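You operate a simulated robot arm through the tools that you are given. There is no shell and no other tool.

Carry out the task below with a simulated robot arm. There is one attempt and no reset: what you move stays moved.

## Task
Change the dirty basket in the green pot and close the pot up.
Fine: unclamp while the green vent is still open; dirty basket in the brown tray, a basket from the white mat goes in; lid on and clamped, green drain and vent shut. Set down upright: filter basket.
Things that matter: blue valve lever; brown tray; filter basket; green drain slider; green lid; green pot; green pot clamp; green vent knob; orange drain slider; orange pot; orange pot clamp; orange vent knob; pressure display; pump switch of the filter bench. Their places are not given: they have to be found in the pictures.

Only the result counts: the job must be done as asked and must still hold three seconds after the hand-in. Knocking over, shifting, dropping, spilling or breaking anything else fails it. Lids that push on must go on centred and level and be pressed home; caps that screw on are set level and turned clockwise until they are tight.

## Robot
A 6-joint arm with a two-finger parallel gripper, fixed in place. Base frame: the origin is on the floor under the middle of its stand, x ahead of it, y to its left, z up; the work surface is at about z = 860. Readings come in mm, degrees, newtons and seconds.
With the tool pointing down near the work surface it reaches from about 260 to 680 mm from the base axis. Its first joint turns from -66.0 to 66.0 degrees. Payload 2.9 kg.
Tool frame: the origin (TCP) lies between the finger pads and is the grasp point; the fingertips stand 30 mm ahead of it; z points along the fingers, y is the line along which they close. The gripper opens to 110 mm. The fingers are 20 mm wide and 10 mm thick; the gripper's body (48 by 112 mm) begins 55 mm behind the TCP.
Orientation is told as [roll, pitch, yaw] about the base's x, y, z axes, in that order, counted from this pose: with the fingers straight down and closing along the base's y, the tool's x points along the base's -x, its y along +y and its z along -z.

## Interface
- The arm moves only by the tool play_rows. Its argument "rows" is a list of rows, each a list of 7 numbers: the shift along the tool's x, y, z in mm, then the turn, a rotation vector about the tool's x, y, z in degrees, then the closure, from 0 (fully open) to 1 (shut). In form: [[x, y, z, ax, ay, az, claw], ...]. A call has 1 to 20 rows; each row is the pose to reach, as a shift and turn from the pose commanded when the call began, along the tool's axes at that moment. A row lasts 0.2 s, in which the tool goes at most 50 mm and 8.6 degrees; a call with a longer step from one row to the next is refused whole, and so is a gripper value outside its range. Where a pose cannot be reached the arm comes as near as it can. A force on the tool above 50 N (or 10 N above the force at the start of the call, whichever is more), or a blocked arm, ends the call early, and 0.2 s more pass. The fingers move at their own pace (about 108 mm/s each) and stop on an object; they squeeze with about 43 N. The grip force told is the motor's: it shows also when the fingers shut on nothing. Time passes only in rows, and 0.2 s behind the last, so rows that repeat a pose let the fingers close. It gives the time, the measured TCP pose, the force on the tool (base axes), the opening and the grip force at its end, in the units of the frame above (readings bear some noise), with the torque about the TCP (base axes, N m) and any sound that the robot's microphone picked up.
- Cameras (640 x 400 px; columns grow to the right, rows downward): "scene" is fixed at [83.2, 433, 1400.5]; the picture's right is [-0.73, -0.68, 0.00], its down [-0.27, 0.29, -0.92] and it looks along [0.63, -0.67, -0.40] (base axes); focal length 267 px, centre (320, 200). "wrist" rides on the gripper at [72, 17, -103] in the tool frame; the picture's right is [-0.23, 0.97, 0.00], its down [-0.76, -0.18, -0.62] and it looks along [-0.61, -0.14, 0.78] (tool axes); focal length 222 px, centre (320, 200).
- capture(camera): a new picture of that camera. No time passes.
- point_at(camera, pixels): for up to 12 pixels [column, row] of the newest picture of that camera ("zoom" is the newest enlarged one), the place [x, y, z] in the base frame of the surface seen there, good to about 2 mm. No time passes.
- close_up(camera, box): a new picture of the part [left, top, right, bottom] of that camera's present view, enlarged. No time passes.
- hand_in(): hands the job in; it is judged then, once.

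Unless the task says otherwise, let go and move clear before handing in.

The tools are called after "Emit:" as a command line: name --pt "numbers of a row" for each row, then --argument value for the rest, lists and objects as JSON in quotes. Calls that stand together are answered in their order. play_rows: Moves the arm, as the interface text tells. Its arguments: {"type":"object","properties":{"rows":{"type":"array"}},"required":["rows"]} The other tools are called the same way: capture (camera) takes a picture; point_at (camera, pixels) gives the place of the surface under pixels of a picture; close_up (camera, box) takes an enlarged picture of a part of a camera's view; hand_in () hands the job in.

At the start:

```text
t: 0.0
ee_pos: [370.3, 114.4, 1306.6]
ee_rot: [0.1, -0.1, 0.1]
contact_force: [0.2, -0.6, 0.6]
moment: [-0.03, -0.02, 0.0]
opening: 110.2
gripper_force: 0.0
```

scene: 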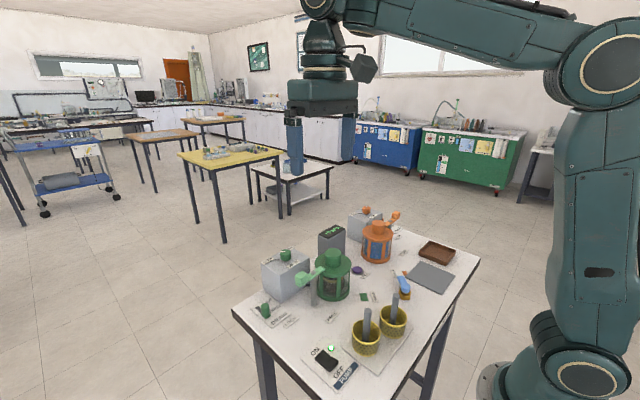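
wrist: 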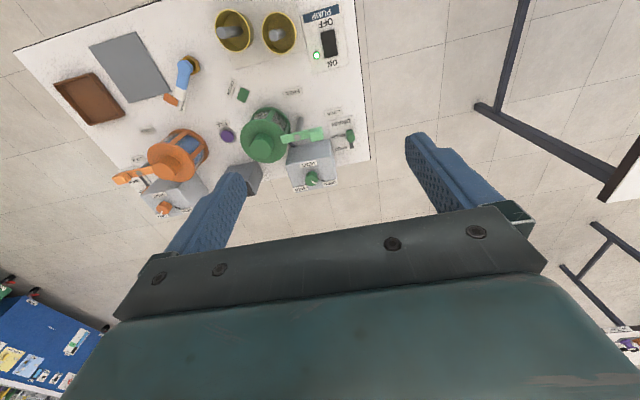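

The first pictures show the bench with the green pot near scene (332,278), orange pot (377,240), brown tray (437,252), baskets on a white mat (380,330). I'll take enlarged views to see details.

Emit:
close_up --camera "scene" --box '[230, 200, 390, 300]'

Emit:
close_up --camera "scene" --box '[330, 200, 490, 300]'

Emit:
close_up --camera "scene" --box '[280, 290, 440, 390]'

Emit:
close_up --camera "wrist" --box '[200, 80, 380, 200]'

Emit:
close_up --camera "wrist" --box '[40, 0, 360, 200]'

```text
4.00 times, centred on (310, 250) of scene
```

zoom: 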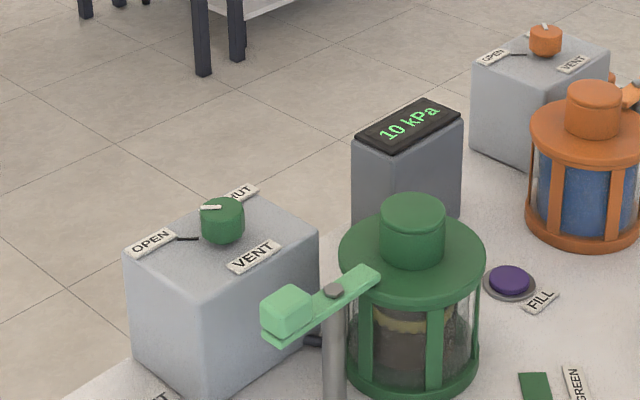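

```text
4.00 times, centred on (410, 250) of scene
```

zoom: 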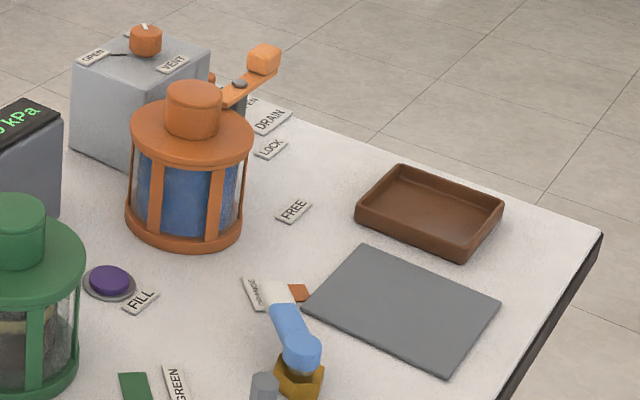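

```text
4.00 times, centred on (360, 340) of scene
```

zoom: 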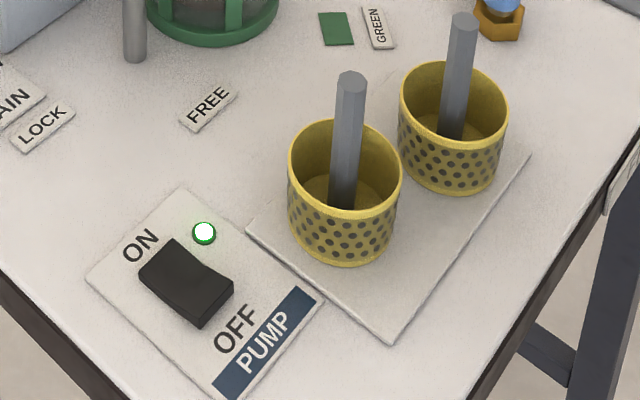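

```text
3.33 times, centred on (290, 140) of wrist
```

zoom: 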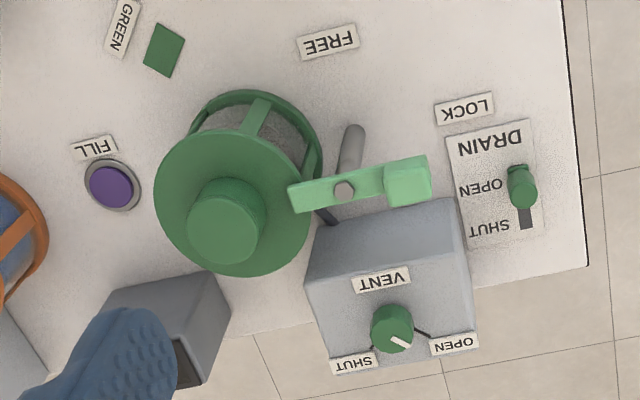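

```text
2.00 times, centred on (200, 100) of wrist
```

zoom: 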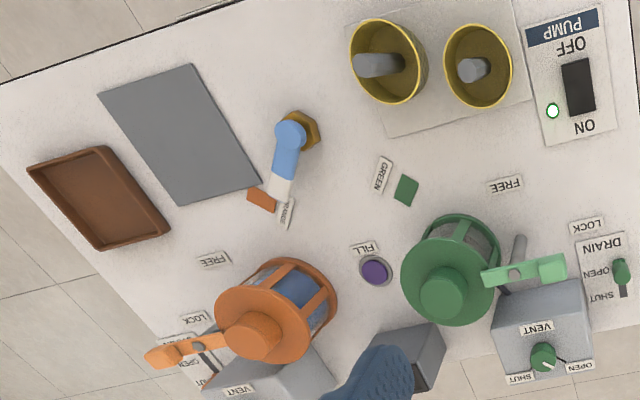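

The pump light is on and the blue lever's white tip points at the orange square; the display reads 10 kPa. I'll look at the green vent knob, the drain slider and clamp in more detail, and locate things in base coordinates.

Emit:
close_up --camera "wrist" --box '[280, 160, 344, 200]'

Emit:
close_up --camera "scene" --box '[254, 240, 318, 280]'

Emit:
close_up --camera "scene" --box '[240, 290, 320, 340]'

Emit:
close_up --camera "wrist" --box '[310, 100, 374, 140]'

Emit:
close_up --camera "wrist" --box '[100, 150, 228, 230]'

Emit:
close_up --camera "scene" --box '[370, 255, 434, 295]'

```text
10.00 times, centred on (312, 180) of wrist
```

zoom: 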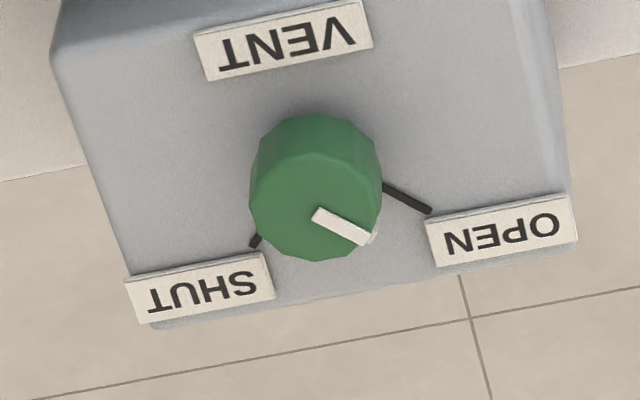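

```text
10.00 times, centred on (286, 260) of scene
```

zoom: 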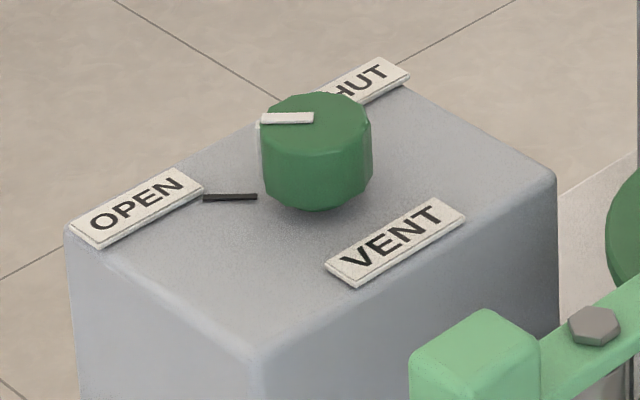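

```text
8.00 times, centred on (280, 315) of scene
```

zoom: 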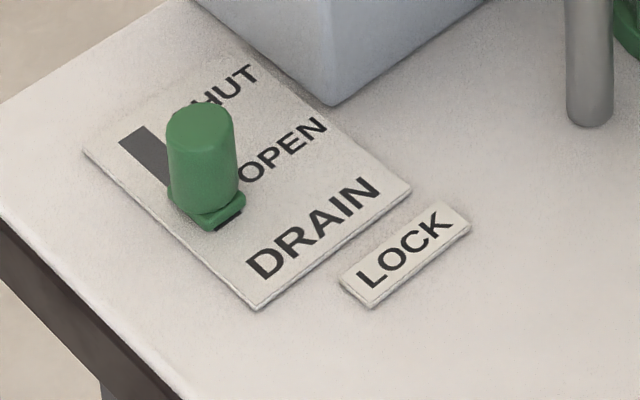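

```text
10.00 times, centred on (342, 120) of wrist
```

zoom: 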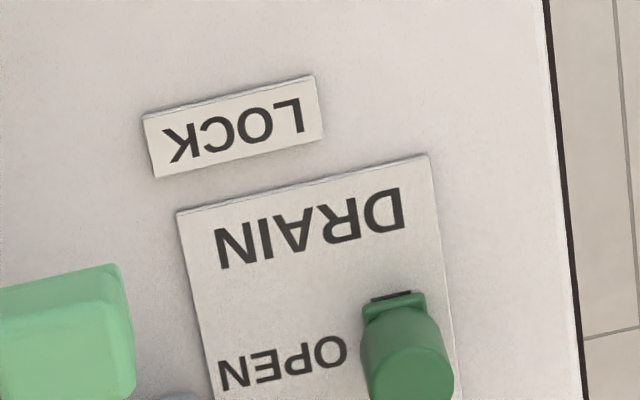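

```text
5.00 times, centred on (164, 190) of wrist
```

zoom: 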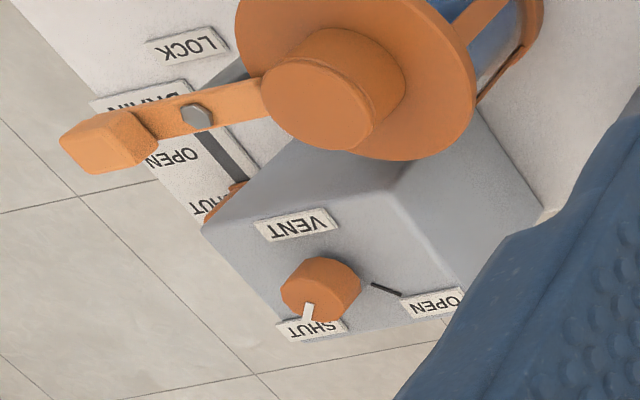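

```text
10.00 times, centred on (402, 275) of scene
```

zoom: 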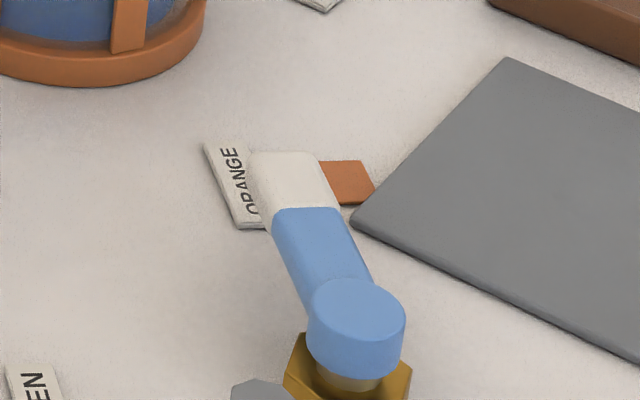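

Green vent pointer is toward OPEN, green drain slider at OPEN, lever on orange, so green is already isolated; only the green clamp, lid and basket need work. I'll measure positions now.

Emit:
point_at --camera "scene" --pixels '[[333, 252], [333, 262], [332, 297], [314, 272], [322, 270], [302, 277], [317, 290], [285, 254], [265, 310], [366, 238], [376, 222], [437, 250]]'

Emit:
point_at --camera "wrist" --pixels '[[263, 148], [265, 130], [235, 30], [283, 34], [297, 137], [315, 134], [312, 178], [349, 135], [350, 147], [297, 120], [277, 120], [90, 98]]'

Emit:
point_at --camera "scene" --pixels '[[368, 309], [396, 293], [366, 340], [394, 322], [366, 352], [394, 334], [340, 347], [412, 322], [377, 375], [324, 350], [274, 327], [332, 317]]'

```text
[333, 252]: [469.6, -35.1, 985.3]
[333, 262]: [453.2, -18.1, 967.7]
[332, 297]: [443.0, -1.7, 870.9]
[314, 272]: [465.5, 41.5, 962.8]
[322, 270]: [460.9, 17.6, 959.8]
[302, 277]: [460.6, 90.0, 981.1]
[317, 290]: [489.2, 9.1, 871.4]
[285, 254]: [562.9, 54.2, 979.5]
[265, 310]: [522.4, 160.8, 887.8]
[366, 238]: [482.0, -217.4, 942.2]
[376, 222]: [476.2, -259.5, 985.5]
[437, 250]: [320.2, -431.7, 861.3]
```

```text
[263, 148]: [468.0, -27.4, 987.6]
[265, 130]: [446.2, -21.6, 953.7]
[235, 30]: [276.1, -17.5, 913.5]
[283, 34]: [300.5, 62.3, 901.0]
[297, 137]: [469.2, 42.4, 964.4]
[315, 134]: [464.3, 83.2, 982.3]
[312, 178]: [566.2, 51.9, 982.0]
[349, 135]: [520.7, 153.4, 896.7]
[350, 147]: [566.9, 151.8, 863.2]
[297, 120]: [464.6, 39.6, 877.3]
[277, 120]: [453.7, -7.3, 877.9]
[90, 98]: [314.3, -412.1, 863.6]
```

```text
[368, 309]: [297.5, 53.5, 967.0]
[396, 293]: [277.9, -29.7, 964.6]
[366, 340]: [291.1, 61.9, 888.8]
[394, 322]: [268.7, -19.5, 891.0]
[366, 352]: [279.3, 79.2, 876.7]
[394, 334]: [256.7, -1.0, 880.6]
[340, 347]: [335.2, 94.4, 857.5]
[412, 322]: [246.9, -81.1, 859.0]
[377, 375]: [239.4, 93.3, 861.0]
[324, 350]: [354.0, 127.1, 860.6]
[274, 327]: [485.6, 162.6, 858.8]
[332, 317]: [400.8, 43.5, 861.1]
```

The green lid knob is near (468,-30,987), clamp post near (467,42), vent knob near (565,53,980), drain slider near (521,157,890). I'll bring the wrist camera nearer to the green pot for detail.

Emit:
play_rows --pt "3 -14 45 0 0 0 0" --pt "6 -28 90 0 0 0 0" --pt "9 -42 135 0 0 0 0" --pt "11 -55 180 0 0 0 0" --pt "14 -69 210 0 0 0 0" --pt "14 -69 210 0 0 0 0"

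Emit:
capture --camera "wrist"

Emit:
capture --camera "scene"

```text
t: 1.4
ee_pos: [355.8, 45.0, 1094.8]
ee_rot: [0.1, -0.1, 0.1]
contact_force: [-0.7, -0.2, -0.5]
moment: [0.01, -0.03, -0.02]
opening: 110.0
gripper_force: 0.0
```

```text
taken
```

wrist: 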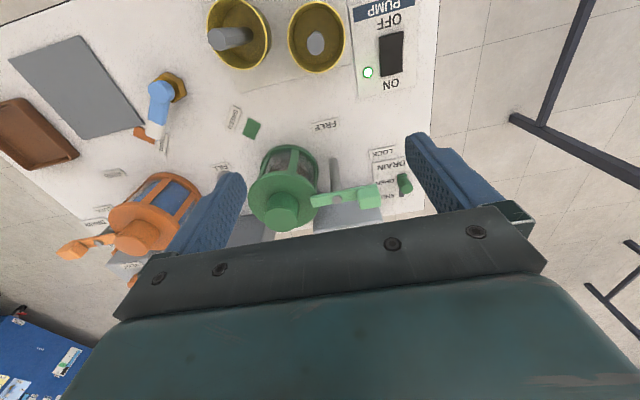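

```text
taken
```

scene: 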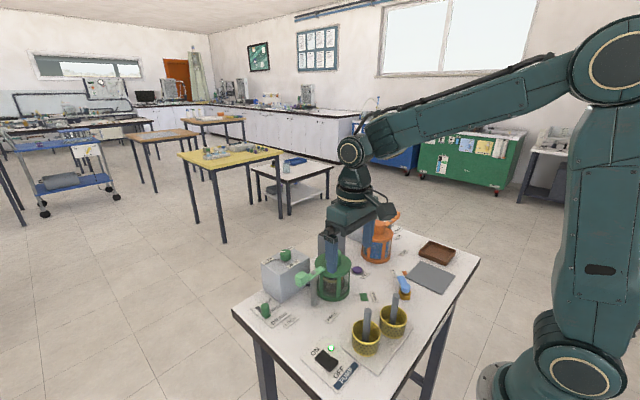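

The wrist view now has the green pot at (285,190) and clamp at (345,195). I'll enlarge and measure points.

Emit:
close_up --camera "wrist" --box '[230, 110, 422, 230]'

Emit:
point_at --camera "wrist" --pixels '[[322, 200], [336, 198], [352, 197], [358, 192], [376, 190], [359, 207], [380, 206], [335, 170], [384, 155], [323, 125], [281, 208], [283, 180]]'

```text
3.33 times, centred on (326, 170) of wrist
```

zoom: 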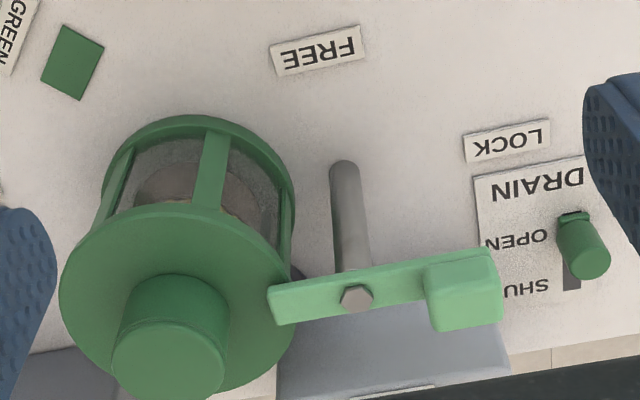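

```text
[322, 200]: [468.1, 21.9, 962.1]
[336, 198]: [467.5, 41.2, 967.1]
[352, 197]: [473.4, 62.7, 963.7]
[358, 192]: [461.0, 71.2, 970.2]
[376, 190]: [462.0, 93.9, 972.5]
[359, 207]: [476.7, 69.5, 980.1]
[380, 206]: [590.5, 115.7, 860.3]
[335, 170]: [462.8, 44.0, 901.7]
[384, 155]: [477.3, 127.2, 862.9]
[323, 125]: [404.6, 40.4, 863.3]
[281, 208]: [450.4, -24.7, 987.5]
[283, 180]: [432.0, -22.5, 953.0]
```

I'll measure the clamp parts precisely from the enlarged picture.

Emit:
point_at --camera "zoom" --pixels '[[430, 272], [495, 255], [432, 322], [498, 318], [465, 290], [460, 320], [355, 297], [275, 292], [278, 318], [420, 270], [418, 298], [170, 360]]'

Emit:
point_at --camera "zoom" --pixels '[[170, 215], [65, 290], [285, 300], [120, 340], [222, 340], [215, 160], [180, 120], [105, 200], [288, 200], [345, 170], [500, 140], [575, 255]]'

```text
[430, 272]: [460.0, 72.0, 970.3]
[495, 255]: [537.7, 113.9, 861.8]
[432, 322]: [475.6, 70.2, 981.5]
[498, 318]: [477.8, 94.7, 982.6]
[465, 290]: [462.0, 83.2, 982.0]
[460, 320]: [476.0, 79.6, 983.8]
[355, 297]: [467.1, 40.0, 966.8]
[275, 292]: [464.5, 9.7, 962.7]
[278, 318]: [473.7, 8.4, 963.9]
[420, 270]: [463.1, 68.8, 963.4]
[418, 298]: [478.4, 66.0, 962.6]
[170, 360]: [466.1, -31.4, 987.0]
```

```text
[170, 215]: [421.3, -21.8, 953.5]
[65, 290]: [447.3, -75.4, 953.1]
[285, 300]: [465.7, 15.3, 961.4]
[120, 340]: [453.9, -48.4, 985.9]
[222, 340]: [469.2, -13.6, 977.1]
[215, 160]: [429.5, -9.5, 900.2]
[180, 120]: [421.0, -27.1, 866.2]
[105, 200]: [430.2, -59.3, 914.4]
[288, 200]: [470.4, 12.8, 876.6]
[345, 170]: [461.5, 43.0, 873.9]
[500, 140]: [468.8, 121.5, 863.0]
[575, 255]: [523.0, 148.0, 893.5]
```

Clamp handle block spans about x 460–478, y 70–97, top z 982; pivot at (467,41). Before gripping across x I need the vent box extents, so I'll measure its corners from the scene camera.

Emit:
close_up --camera "scene" --box '[250, 235, 346, 295]'

Emit:
point_at --camera "zoom" --pixels '[[100, 190], [190, 230], [260, 200], [375, 155], [180, 300], [235, 60], [235, 110], [400, 270], [420, 225], [100, 300], [380, 200], [320, 180]]'

```text
6.67 times, centred on (298, 265) of scene
```

zoom: 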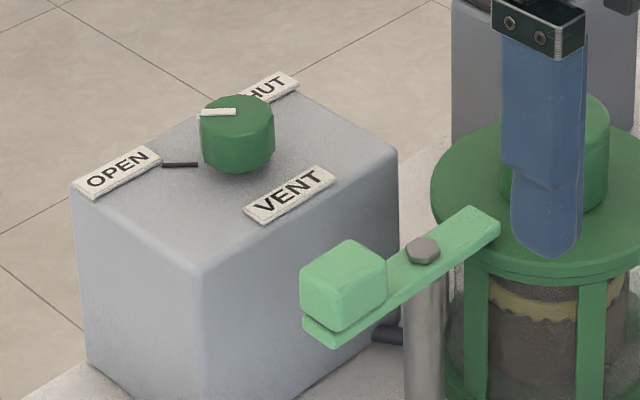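

```text
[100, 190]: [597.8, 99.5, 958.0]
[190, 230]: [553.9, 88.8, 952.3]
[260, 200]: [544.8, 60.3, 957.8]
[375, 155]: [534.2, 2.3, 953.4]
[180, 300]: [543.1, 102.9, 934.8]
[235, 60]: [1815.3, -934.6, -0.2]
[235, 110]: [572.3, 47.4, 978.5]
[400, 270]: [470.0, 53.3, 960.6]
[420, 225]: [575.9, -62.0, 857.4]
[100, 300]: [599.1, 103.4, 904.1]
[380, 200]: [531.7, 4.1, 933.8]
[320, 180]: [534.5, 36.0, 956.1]
```

The vent box occupies x 531–610, y 0–103 with top at z 953, lower than my planned fingertips, so I can grip the clamp handle across x. I'll move above it and turn the gripper by -90° yaw with the fingers half open.

Emit:
play_rows --pt "-10 3.5 5 0 0 8.2 0.45" --pt "-20 7 10 0 0 16.4 0.45" --pt "-31 10.5 15 0 0 24.5 0.45" --pt "-41 14 20 0 0 32.7 0.45" --pt "-51 17.5 25 0 0 40.9 0.45" --pt "-62 21 30 0 0 49.1 0.45" --pt "-72 24.5 35 0 0 57.3 0.45" --pt "-82 28 40 0 0 65.5 0.45" --pt "-92 31.5 45 0 0 73.6 0.45" --pt "-103 35 50 0 0 81.8 0.45" --pt "-113 39 55 0 0 90 0.45" --pt "-113 39 55 0 0 90 0.45"

Emit:
capture --camera "wrist"

Emit:
close_up --camera "scene" --box '[240, 200, 400, 300]'

```text
t: 4.0
ee_pos: [470.7, 83.9, 1040.2]
ee_rot: [0.0, 0.0, -90.1]
contact_force: [-0.3, -0.3, 0.4]
moment: [-0.01, 0.02, -0.02]
opening: 60.3
gripper_force: 0.0
```

```text
taken
```

wrist: 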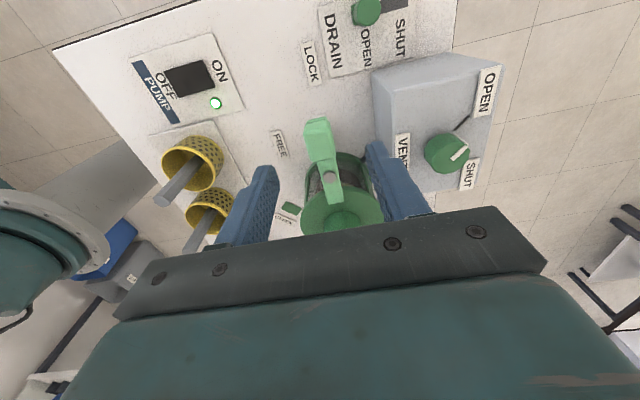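

```text
4.00 times, centred on (320, 250) of scene
```

zoom: 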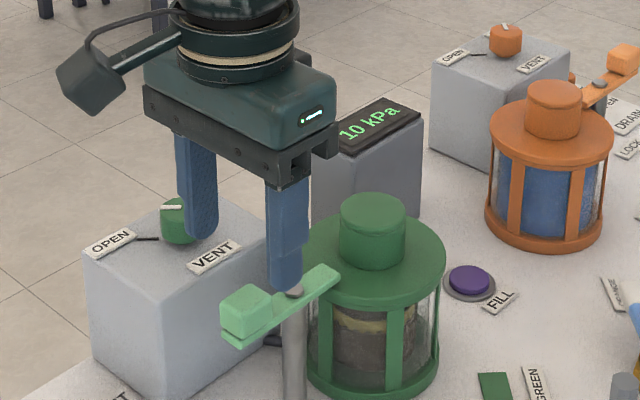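

The gripper is at (470.7,83.9) with opening 60. I'll verify the handle position relative to it from the wrist view.

Emit:
close_up --camera "wrist" --box '[256, 90, 416, 190]'

Emit:
point_at --camera "zoom" --pixels '[[205, 130], [300, 125], [208, 180], [302, 175], [250, 150], [250, 120], [240, 300], [330, 300], [295, 345], [255, 240]]'

```text
4.00 times, centred on (336, 140) of wrist
```

zoom: 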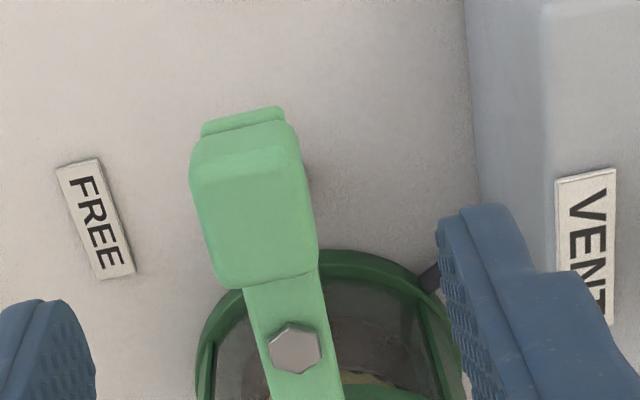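

```text
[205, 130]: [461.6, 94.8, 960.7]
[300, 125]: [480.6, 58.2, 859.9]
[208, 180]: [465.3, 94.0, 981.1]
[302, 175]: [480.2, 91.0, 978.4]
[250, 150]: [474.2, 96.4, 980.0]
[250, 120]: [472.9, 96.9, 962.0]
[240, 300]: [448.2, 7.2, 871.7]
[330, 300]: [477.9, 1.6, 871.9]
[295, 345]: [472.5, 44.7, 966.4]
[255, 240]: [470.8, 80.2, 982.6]
```

The handle block centre reads about (470.5,82), well centred under the gripper. I'll descend to z≈990 and close on it.

Emit:
play_rows --pt "0 0 20 0 0 0 0.45" --pt "0 0 40 0 0 0 0.45" --pt "0 0 51 0 0 0 0.45" --pt "0 0 51 0 0 0 0.45" --pt "0 0 51 0 0 0 0.7" --pt "0 0 51 0 0 0 0.9" --pt "0 0 51 0 0 0 0.9"

Emit:
close_up --camera "scene" --box '[240, 200, 400, 300]'

```text
t: 5.6
ee_pos: [470.1, 83.2, 988.6]
ee_rot: [0.0, 0.1, -90.1]
contact_force: [0.8, -0.2, -3.4]
moment: [0.19, -0.04, 0.09]
opening: 21.8
gripper_force: 44.3
```

```text
4.00 times, centred on (320, 250) of scene
```

zoom: 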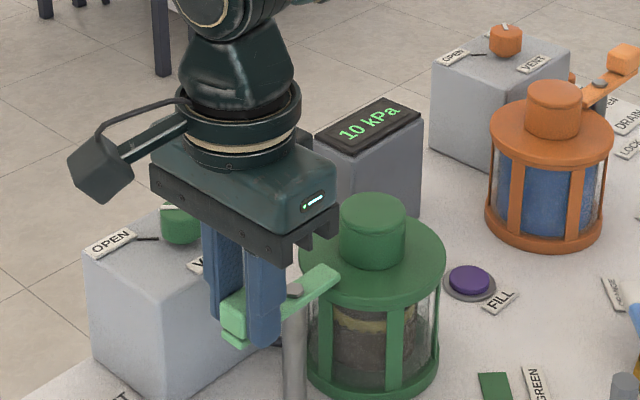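

The handle is gripped (opening 21.8, 44 N). I'll begin swinging it CCW about the pivot (468,42) toward FREE, first 24° to watch the forces.

Emit:
play_rows --pt "0 -2.9 0 0 0 -4 0.9" --pt "-0.2 -5.75 0 0 0 -8 0.9" --pt "-0.6 -8.6 0 0 0 -12 0.9" --pt "-1.2 -11.4 0 0 0 -16 0.9" --pt "-2.0 -14.2 0 0 0 -20 0.9" --pt "-2.95 -16.9 0 0 0 -24 0.9"

Emit:
close_up --camera "scene" --box '[240, 200, 400, 300]'

```text
t: 7.0
ee_pos: [452.2, 81.5, 989.6]
ee_rot: [0.0, 0.1, -66.1]
contact_force: [3.2, -8.3, -12.4]
moment: [0.55, 0.34, -0.07]
opening: 21.7
gripper_force: 44.6
```

```text
4.00 times, centred on (320, 250) of scene
```

zoom: 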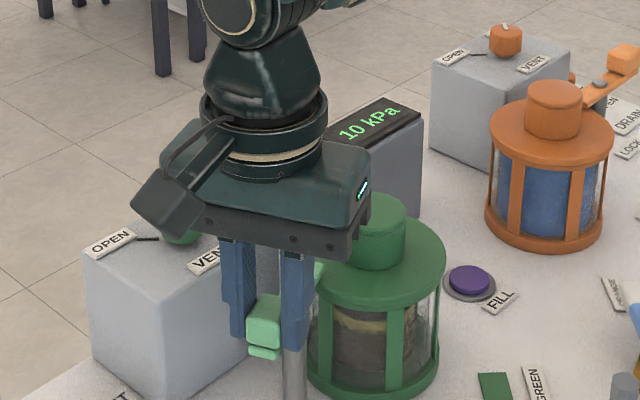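

The clamp is swinging freely (forces ≤ 12 N). I'll continue the arc for the remaining 66° to FREE.

Emit:
play_rows --pt "-0.88 -5.62 0.5 0 0 -8 0.9" --pt "-1.85 -11.17 0.8 0 0 -16 0.9" --pt "-3.57 -16.52 0.8 0 0 -24 0.9" --pt "-6.03 -21.59 0.8 0 0 -32 0.9" --pt "-9.17 -26.25 0.8 0 0 -40 0.9" --pt "-12.92 -30.45 0.8 0 0 -48 0.9" --pt "-17.22 -34.07 0.8 0 0 -56 0.9" --pt "-21.98 -37.06 0.8 0 0 -64 0.9" --pt "-23.24 -37.71 0.8 0 0 -66 0.9" --pt "-23.24 -37.71 0.8 0 0 -66 0.9"

Emit:
capture --camera "scene"

Emit:
capture --camera "wrist"

```text
t: 9.2
ee_pos: [428.4, 42.4, 988.3]
ee_rot: [0.0, 0.0, -0.2]
contact_force: [-5.6, -19.7, -2.6]
moment: [-0.4, -1.26, -0.84]
opening: 21.7
gripper_force: 45.2
```

```text
taken
```

scene: 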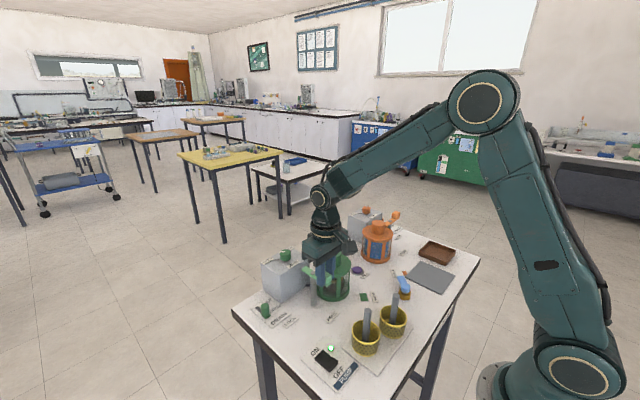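

```text
taken
```

wrist: 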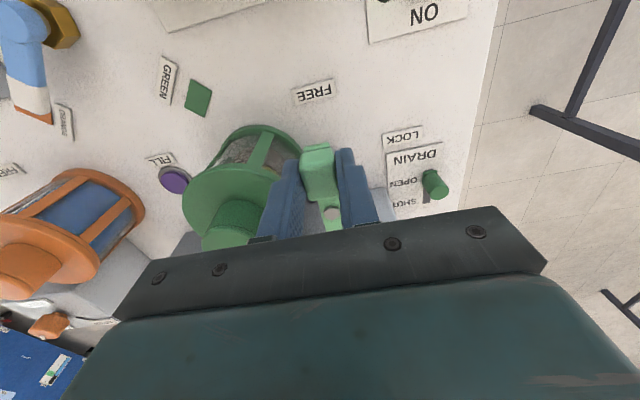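

The clamp handle now points at FREE with a light stop force (~20 N). I'll open the fingers slightly, rise clear, and check that the clamp arm is off the lid.

Emit:
play_rows --pt "0 0 0 0 0 0 0.68" --pt "0 0 0 0 0 0 0.68" --pt "0 0 -20 0 0 0 0.68" --pt "0 0 -50 0 0 0 0.68" --pt "30 0 -90 0 0 0 0.68" --pt "60 0 -120 0 0 0 0.55" --pt "60 0 -120 0 0 0 0.55"

Emit:
capture --camera "wrist"

Emit:
close_up --camera "scene" --box '[240, 200, 400, 300]'

Emit:
close_up --camera "wrist" --box '[220, 90, 380, 190]'

```text
t: 10.8
ee_pos: [368.5, 43.4, 1109.8]
ee_rot: [0.1, 0.0, 0.0]
contact_force: [0.5, -0.2, -0.1]
moment: [-0.02, -0.02, 0.01]
opening: 49.6
gripper_force: 0.0
```

```text
taken
```

wrist: 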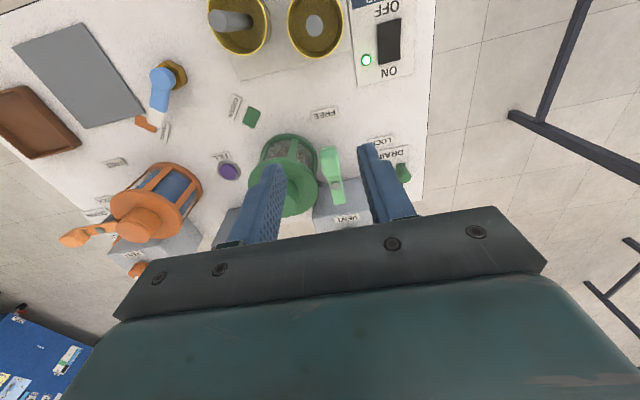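

```text
4.00 times, centred on (320, 250) of scene
```

zoom: 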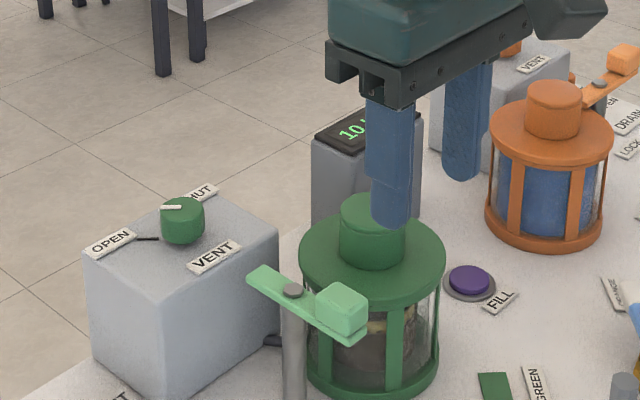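

```text
4.00 times, centred on (300, 140) of wrist
```

zoom: 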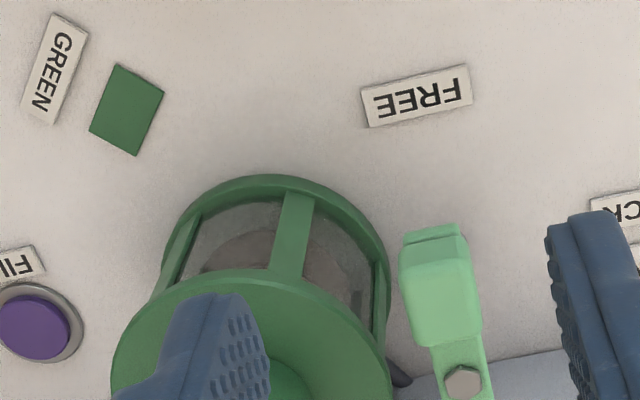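

The clamp is at FREE and clear of the lid. Next I measure the lid knob, display height and the landing spot (grey mat) for the lid.

Emit:
play_rows --pt "0 -37 0 0 0 0 0.4" --pt "0 -74 0 0 0 0 0.4" --pt "0 -74 0 0 0 0 0.4"

Emit:
close_up --camera "wrist" --box '[240, 100, 400, 200]'

Emit:
point_at --camera "scene" --pixels '[[344, 228], [332, 236], [320, 238], [340, 253], [440, 270], [405, 278], [460, 268], [434, 290], [428, 262], [420, 252], [455, 256], [436, 242]]'

```text
t: 11.6
ee_pos: [366.1, -29.7, 1109.9]
ee_rot: [0.1, 0.0, 0.0]
contact_force: [-0.2, 0.5, 0.5]
moment: [-0.01, 0.0, 0.01]
opening: 65.9
gripper_force: 0.0
```

```text
4.00 times, centred on (320, 150) of wrist
```

zoom: 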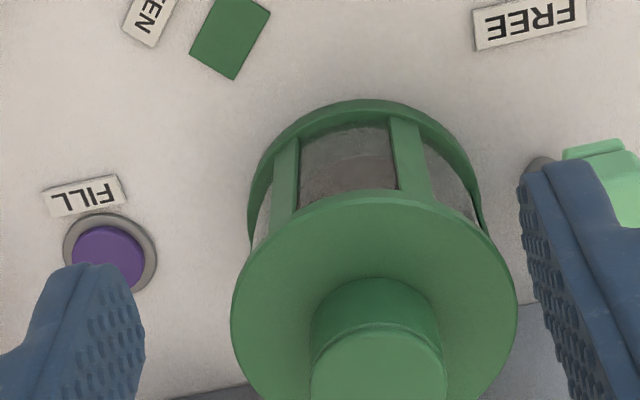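

```text
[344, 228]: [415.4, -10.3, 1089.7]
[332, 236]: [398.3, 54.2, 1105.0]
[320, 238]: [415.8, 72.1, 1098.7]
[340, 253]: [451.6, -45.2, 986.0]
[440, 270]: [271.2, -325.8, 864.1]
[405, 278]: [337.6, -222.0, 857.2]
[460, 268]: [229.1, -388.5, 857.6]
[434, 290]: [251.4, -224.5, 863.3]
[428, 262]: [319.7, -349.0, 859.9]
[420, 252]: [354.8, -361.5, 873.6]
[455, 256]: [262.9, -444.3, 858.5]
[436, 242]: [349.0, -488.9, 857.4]
```

The lid knob is clearly visible; I'll measure lid rim and knob points in the enlarged view.

Emit:
point_at --camera "zoom" --pixels '[[375, 360], [315, 370], [440, 370], [375, 335], [375, 285], [312, 320], [440, 320], [375, 200], [240, 300], [510, 290], [375, 240], [590, 190]]'

Emit:
close_up --camera "scene" --box '[390, 220, 490, 300]'

Emit:
capture --camera "wrist"

```text
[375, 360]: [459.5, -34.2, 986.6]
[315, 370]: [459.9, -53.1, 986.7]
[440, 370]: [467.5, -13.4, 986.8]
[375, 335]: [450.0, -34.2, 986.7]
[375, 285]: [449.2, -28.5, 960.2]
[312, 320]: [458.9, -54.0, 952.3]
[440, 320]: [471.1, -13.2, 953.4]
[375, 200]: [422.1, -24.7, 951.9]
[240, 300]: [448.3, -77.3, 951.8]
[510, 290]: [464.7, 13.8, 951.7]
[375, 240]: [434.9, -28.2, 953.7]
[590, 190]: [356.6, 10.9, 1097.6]
```

```text
5.00 times, centred on (440, 260) of scene
```

zoom: 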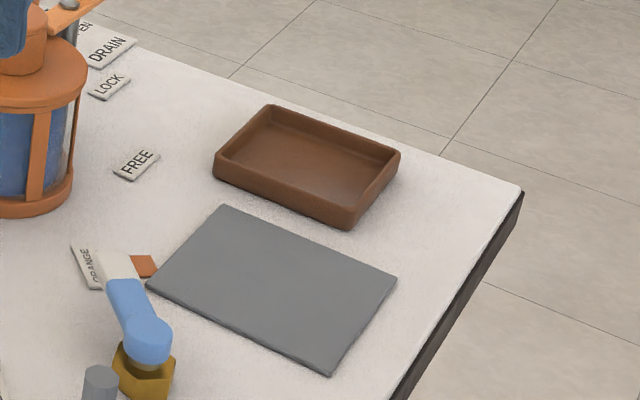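

```text
taken
```

wrist: 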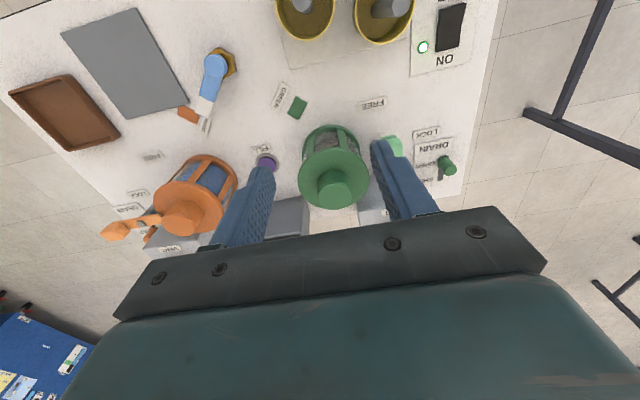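

Lid centre works out near (468,-33), knob radius about 19, lid plate top z 953. I'll check the display box position and then move over the knob.

Emit:
point_at --camera "wrist" --pixels '[[290, 210], [300, 204], [280, 225], [145, 8], [62, 35], [128, 116], [188, 97], [125, 62], [65, 112], [42, 92], [95, 112], [70, 85]]'

Emit:
play_rows --pt "-35 -1 20 0 0 0 0.4" --pt "-70 -2 40 0 0 0 0.4" --pt "-102 -3 65 0 0 0 0.4" --pt "-102 -3 65 0 0 0 0.4"

Emit:
capture --camera "wrist"

Emit:
close_up --camera "scene" --box '[260, 190, 420, 290]'

```text
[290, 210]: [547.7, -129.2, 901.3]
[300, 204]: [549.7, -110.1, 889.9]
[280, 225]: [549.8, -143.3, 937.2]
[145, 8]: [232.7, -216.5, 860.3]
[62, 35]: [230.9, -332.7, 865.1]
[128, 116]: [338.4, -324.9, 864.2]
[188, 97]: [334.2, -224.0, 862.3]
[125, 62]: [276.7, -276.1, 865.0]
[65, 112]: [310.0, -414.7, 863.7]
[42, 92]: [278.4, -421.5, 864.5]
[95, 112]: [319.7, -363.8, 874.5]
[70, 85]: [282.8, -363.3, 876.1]
```

```text
t: 12.6
ee_pos: [468.0, -32.6, 1044.7]
ee_rot: [0.1, 0.0, 0.0]
contact_force: [0.2, -0.2, -0.2]
moment: [0.0, 0.01, 0.0]
opening: 66.0
gripper_force: 0.1
```

```text
taken
```

wrist: 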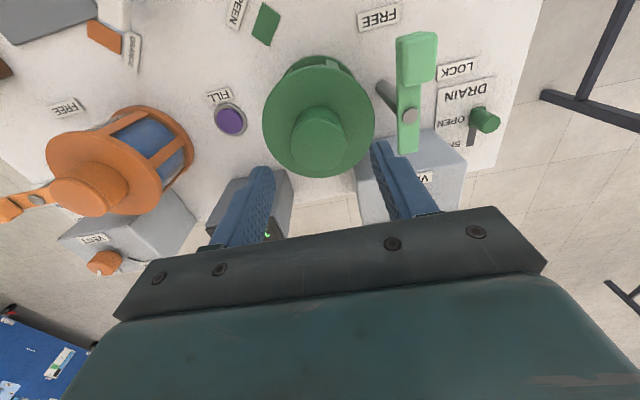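

```text
4.00 times, centred on (340, 240) of scene
```

zoom: 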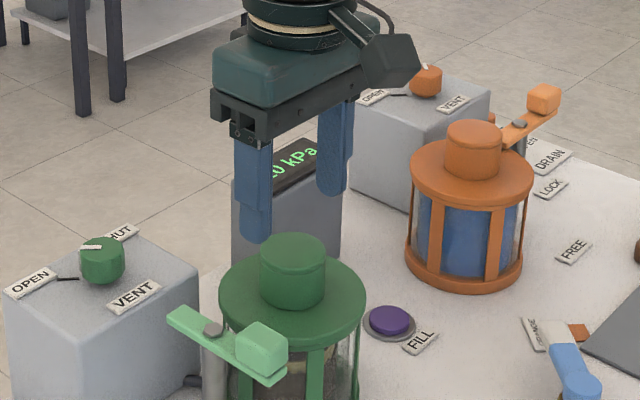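

I'm above the knob at (468,-32.6,1045). A closer look will confirm centring.

Emit:
close_up --camera "wrist" --box '[240, 40, 400, 190]'

Emit:
point_at --camera "wrist" --pixels '[[318, 140], [293, 140], [345, 138], [317, 121], [319, 157], [265, 120], [373, 118], [315, 65], [322, 176], [409, 115], [402, 40], [436, 40]]'

```text
2.67 times, centred on (320, 115) of wrist
```

zoom: 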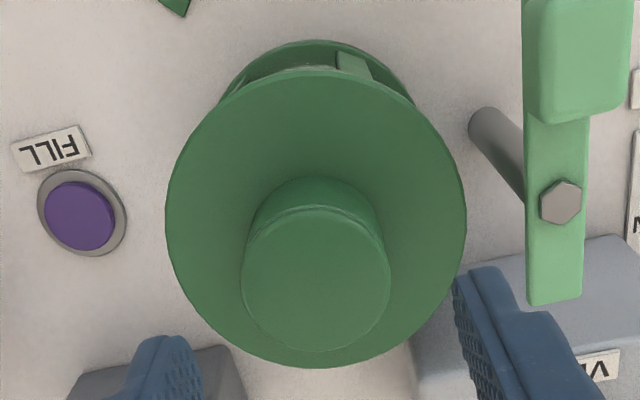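

```text
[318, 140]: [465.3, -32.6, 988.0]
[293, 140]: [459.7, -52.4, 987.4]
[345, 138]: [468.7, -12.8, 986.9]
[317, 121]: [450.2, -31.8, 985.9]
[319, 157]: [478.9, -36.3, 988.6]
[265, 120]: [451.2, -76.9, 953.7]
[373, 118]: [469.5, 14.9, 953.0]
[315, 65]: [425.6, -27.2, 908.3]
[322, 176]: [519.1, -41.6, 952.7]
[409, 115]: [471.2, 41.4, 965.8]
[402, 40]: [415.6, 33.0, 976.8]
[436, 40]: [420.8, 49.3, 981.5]
```

The knob centre is near (468,-32.6), aligned with the gripper. I'll descend to z≈988 and close on the knob.

Emit:
play_rows --pt "0 0 20 0 0 0 0.4" --pt "0 0 40 0 0 0 0.4" --pt "0 0 57 0 0 0 0.4" --pt "0 0 57 0 0 0 0.4" --pt "0 0 57 0 0 0 0.6" --pt "0 0 57 0 0 0 0.8" --pt "0 0 57 0 0 0 0.8"

```text
t: 14.2
ee_pos: [469.3, -32.6, 985.6]
ee_rot: [0.2, -0.1, 0.0]
contact_force: [0.4, 0.2, 0.0]
moment: [0.02, -0.06, -0.01]
opening: 43.9
gripper_force: 42.7
```

Gripped the knob (opening 43.9, force clean). I'll lift the lid straight up gently.

Emit:
play_rows --pt "0 0 -3 0 0 0 0.8" --pt "0 0 -8 0 0 0 0.8" --pt "0 0 -15 0 0 0 0.8" --pt "0 0 -30 0 0 0 0.8" --pt "0 0 -50 0 0 0 0.8"

Emit:
close_up --camera "scene" --box '[260, 190, 420, 290]'

Emit:
capture --camera "wrist"

```text
t: 15.4
ee_pos: [470.3, -33.2, 1037.2]
ee_rot: [0.1, -0.1, -0.1]
contact_force: [0.6, 0.2, -0.8]
moment: [-0.02, 0.01, -0.02]
opening: 44.3
gripper_force: 43.1
```

```text
4.00 times, centred on (340, 240) of scene
```

zoom: 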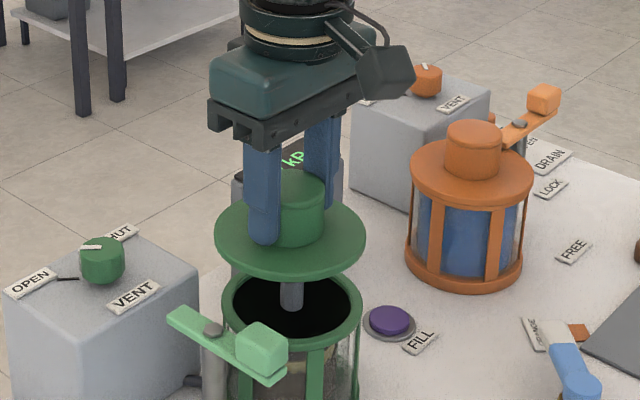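

```text
taken
```

wrist: 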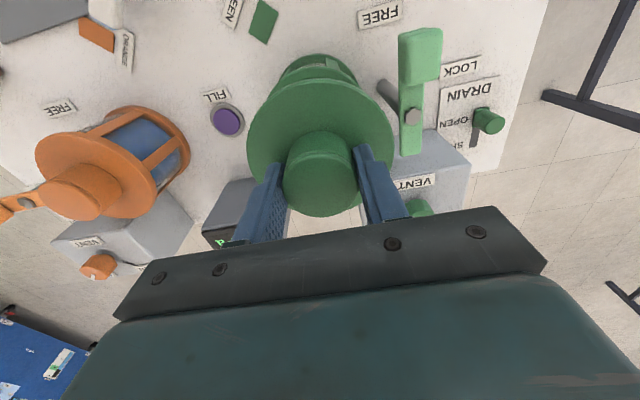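

The lid is off cleanly; the dirty basket's rod shows in the open pot. I'll locate the grey mat corners to set the lid there.

Emit:
point_at --camera "scene" --pixels '[[434.4, 262.5], [467.5, 276.2], [455.6, 293.5], [422, 277], [444, 277], [404, 275], [402, 293], [436, 235], [470, 250], [459, 264], [434, 252]]'

Emit:
play_rows --pt "0 0 -40 0 0 0 0.8" --pt "0 0 -80 0 0 0 0.8"

Emit:
capture --camera "scene"

Emit:
close_up --camera "scene" --box '[240, 170, 400, 270]'

```text
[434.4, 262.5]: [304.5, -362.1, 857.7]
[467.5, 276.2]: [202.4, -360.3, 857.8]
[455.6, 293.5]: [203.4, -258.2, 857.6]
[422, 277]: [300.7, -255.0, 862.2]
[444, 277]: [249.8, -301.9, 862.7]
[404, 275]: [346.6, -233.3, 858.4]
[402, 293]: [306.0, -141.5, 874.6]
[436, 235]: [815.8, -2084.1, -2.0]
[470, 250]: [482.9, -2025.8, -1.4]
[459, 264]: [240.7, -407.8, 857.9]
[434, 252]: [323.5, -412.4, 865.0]
```

```text
t: 16.0
ee_pos: [468.8, -33.9, 1118.6]
ee_rot: [0.1, 0.0, 0.0]
contact_force: [-0.3, 0.0, -0.6]
moment: [-0.01, 0.0, 0.01]
opening: 44.2
gripper_force: 42.7
```

```text
taken
```

scene: 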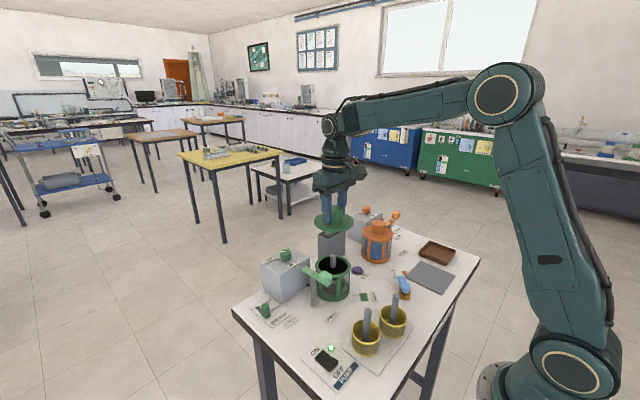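

```text
4.00 times, centred on (320, 220) of scene
```

zoom: 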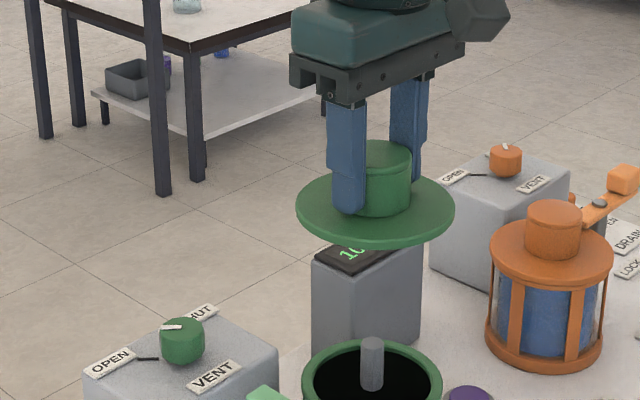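

The earlier zoom was wider than asked, so I re-measure the grey mat and brown tray corners with corrected pixels.

Emit:
point_at --camera "scene" --pixels '[[420.4, 262.5], [453.5, 276], [441.6, 293], [408, 277], [430, 277], [431, 241], [455, 250], [446, 264], [419, 255], [437, 251], [397, 290], [405, 275]]'

Emit:
point_at --camera "wrist" --pixels '[[320, 100], [320, 150], [260, 130]]'

```text
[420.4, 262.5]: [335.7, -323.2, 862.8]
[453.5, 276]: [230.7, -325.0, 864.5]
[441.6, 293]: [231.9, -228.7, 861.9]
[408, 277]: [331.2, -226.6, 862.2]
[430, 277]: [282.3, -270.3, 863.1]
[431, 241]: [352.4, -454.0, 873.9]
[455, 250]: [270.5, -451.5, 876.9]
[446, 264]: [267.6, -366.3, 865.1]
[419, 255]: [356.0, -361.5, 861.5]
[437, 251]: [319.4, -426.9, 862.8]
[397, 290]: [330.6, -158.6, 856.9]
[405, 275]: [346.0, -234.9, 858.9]
```

```text
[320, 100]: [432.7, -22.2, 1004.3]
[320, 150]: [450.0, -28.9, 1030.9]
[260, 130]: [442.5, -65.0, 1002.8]
```

Grey mat spans x 230–338, y -327…-222 (top z≈863), centre (284,-275). I'll carry the lid over there at height.

Emit:
play_rows --pt "23 -30 0 0 0 0 0.8" --pt "46 -60 0 0 0 0 0.8" --pt "69 -90 0 0 0 0 0.8" --pt "92 -121 0 0 0 0 0.8" --pt "115 -151 0 0 0 0 0.8" --pt "139 -181 0 0 0 0 0.8" --pt "162 -211 0 0 0 0 0.8" --pt "185 -241 0 0 0 0 0.8" --pt "185 -241 40 0 0 0 0.8" --pt "185 -241 80 0 0 0 0.8" --pt "185 -241 120 0 0 0 0.8" --pt "185 -241 160 0 0 0 0.8" --pt "185 -241 160 0 0 0 0.8"

Emit:
capture --camera "scene"

Emit:
close_up --camera "scene" --box '[360, 200, 488, 280]'

Emit:
capture --camera "wrist"

```text
t: 18.8
ee_pos: [283.9, -274.5, 957.4]
ee_rot: [0.2, -0.1, 0.0]
contact_force: [-0.4, 1.2, -0.4]
moment: [-0.02, -0.02, -0.01]
opening: 44.2
gripper_force: 42.6
```

```text
taken
```

scene: 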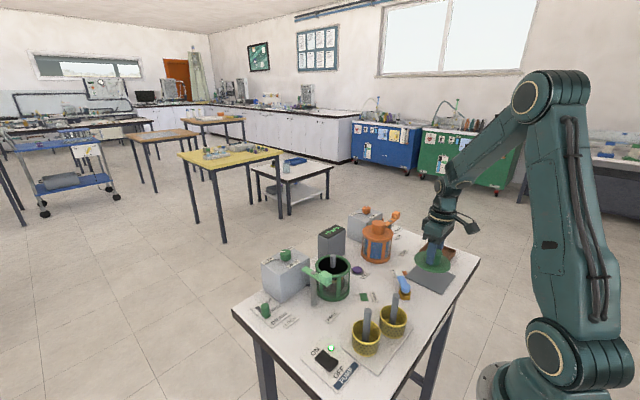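

```text
5.00 times, centred on (424, 240) of scene
```

zoom: 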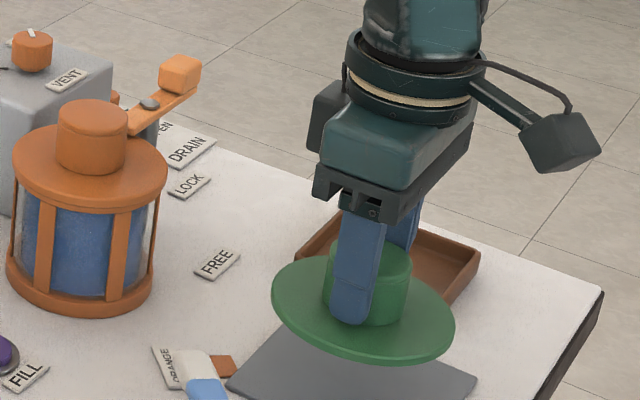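

```text
taken
```

wrist: 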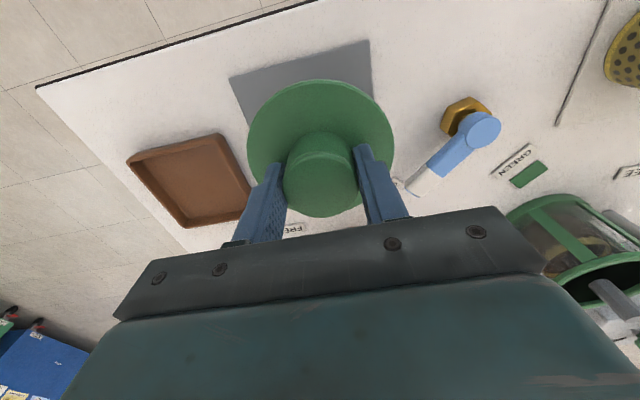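

The lid hangs over the mat, level, TCP z 957. I'll lower it in small steps and watch for contact.

Emit:
play_rows --pt "0 0 15 0 0 0 0.8" --pt "0 0 30 0 0 0 0.8" --pt "0 0 38 0 0 0 0.8" --pt "0 0 41 0 0 0 0.8" --pt "0 0 41 0 0 0 0.8"

Emit:
close_up --camera "scene" --box '[380, 230, 476, 290]'

```text
t: 20.0
ee_pos: [284.2, -273.7, 916.3]
ee_rot: [0.1, 0.0, 0.0]
contact_force: [0.8, 1.6, -0.8]
moment: [0.04, -0.01, 0.0]
opening: 44.3
gripper_force: 42.6
```

```text
6.67 times, centred on (428, 260) of scene
```

zoom: 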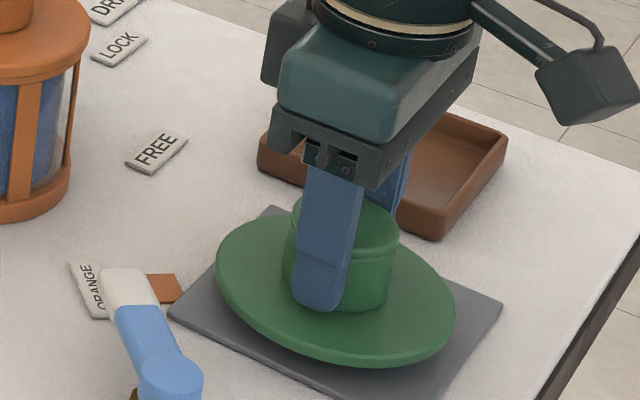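

The lid is close to the mat; I'll measure the lid plate's height around the rim to check that it's level.

Emit:
point_at --camera "zoom" --pixels '[[225, 250], [445, 305], [300, 345], [390, 355], [250, 225], [430, 250], [260, 310], [225, 290], [400, 385], [260, 360]]'

Emit:
close_up --camera "wrist" --box '[220, 30, 420, 230]'

```text
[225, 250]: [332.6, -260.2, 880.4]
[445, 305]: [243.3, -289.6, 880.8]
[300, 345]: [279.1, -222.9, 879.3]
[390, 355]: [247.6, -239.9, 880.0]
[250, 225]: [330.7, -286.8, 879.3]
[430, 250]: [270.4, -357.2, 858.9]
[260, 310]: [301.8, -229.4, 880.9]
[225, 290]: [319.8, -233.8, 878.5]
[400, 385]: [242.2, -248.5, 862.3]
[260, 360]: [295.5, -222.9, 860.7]
```

```text
2.00 times, centred on (320, 130) of wrist
```

zoom: 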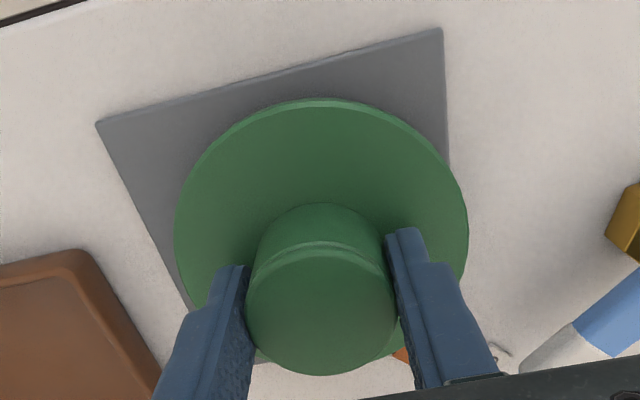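

The rim heights all read ~880, so the lid is level, about 10 mm above the mat. I'll lower it gently to contact.

Emit:
play_rows --pt "0 0 3 0 0 0 0.8" --pt "0 0 5 0 0 0 0.8" --pt "0 0 6 0 0 0 0.8" --pt "0 0 7 0 0 0 0.8" --pt "0 0 7 0 0 0 0.8"

```text
t: 21.2
ee_pos: [284.9, -274.1, 909.0]
ee_rot: [0.1, 0.1, 0.0]
contact_force: [0.1, 0.2, -0.3]
moment: [0.0, -0.02, 0.01]
opening: 44.5
gripper_force: 42.5
```

Emit:
play_rows --pt "0 0 1 0 0 0 0.8" --pt "0 0 2 0 0 0 0.8" --pt "0 0 2 0 0 0 0.8"

Emit:
close_up --camera "scene" --box '[390, 245, 470, 295]'

```text
t: 22.0
ee_pos: [285.7, -273.3, 906.4]
ee_rot: [0.0, 0.0, 0.0]
contact_force: [0.6, -1.0, 0.1]
moment: [0.01, -0.02, 0.02]
opening: 44.3
gripper_force: 43.2
```

```text
8.00 times, centred on (430, 270) of scene
```

zoom: 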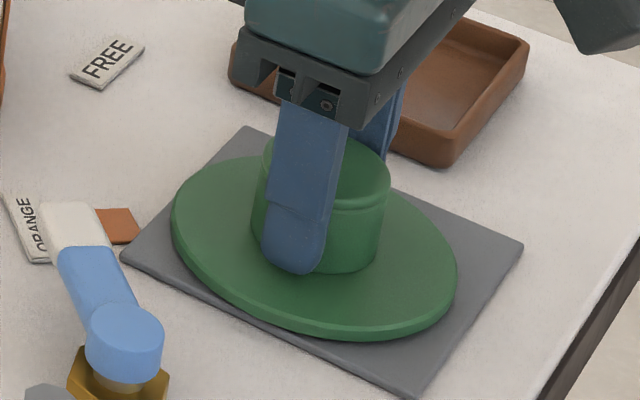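

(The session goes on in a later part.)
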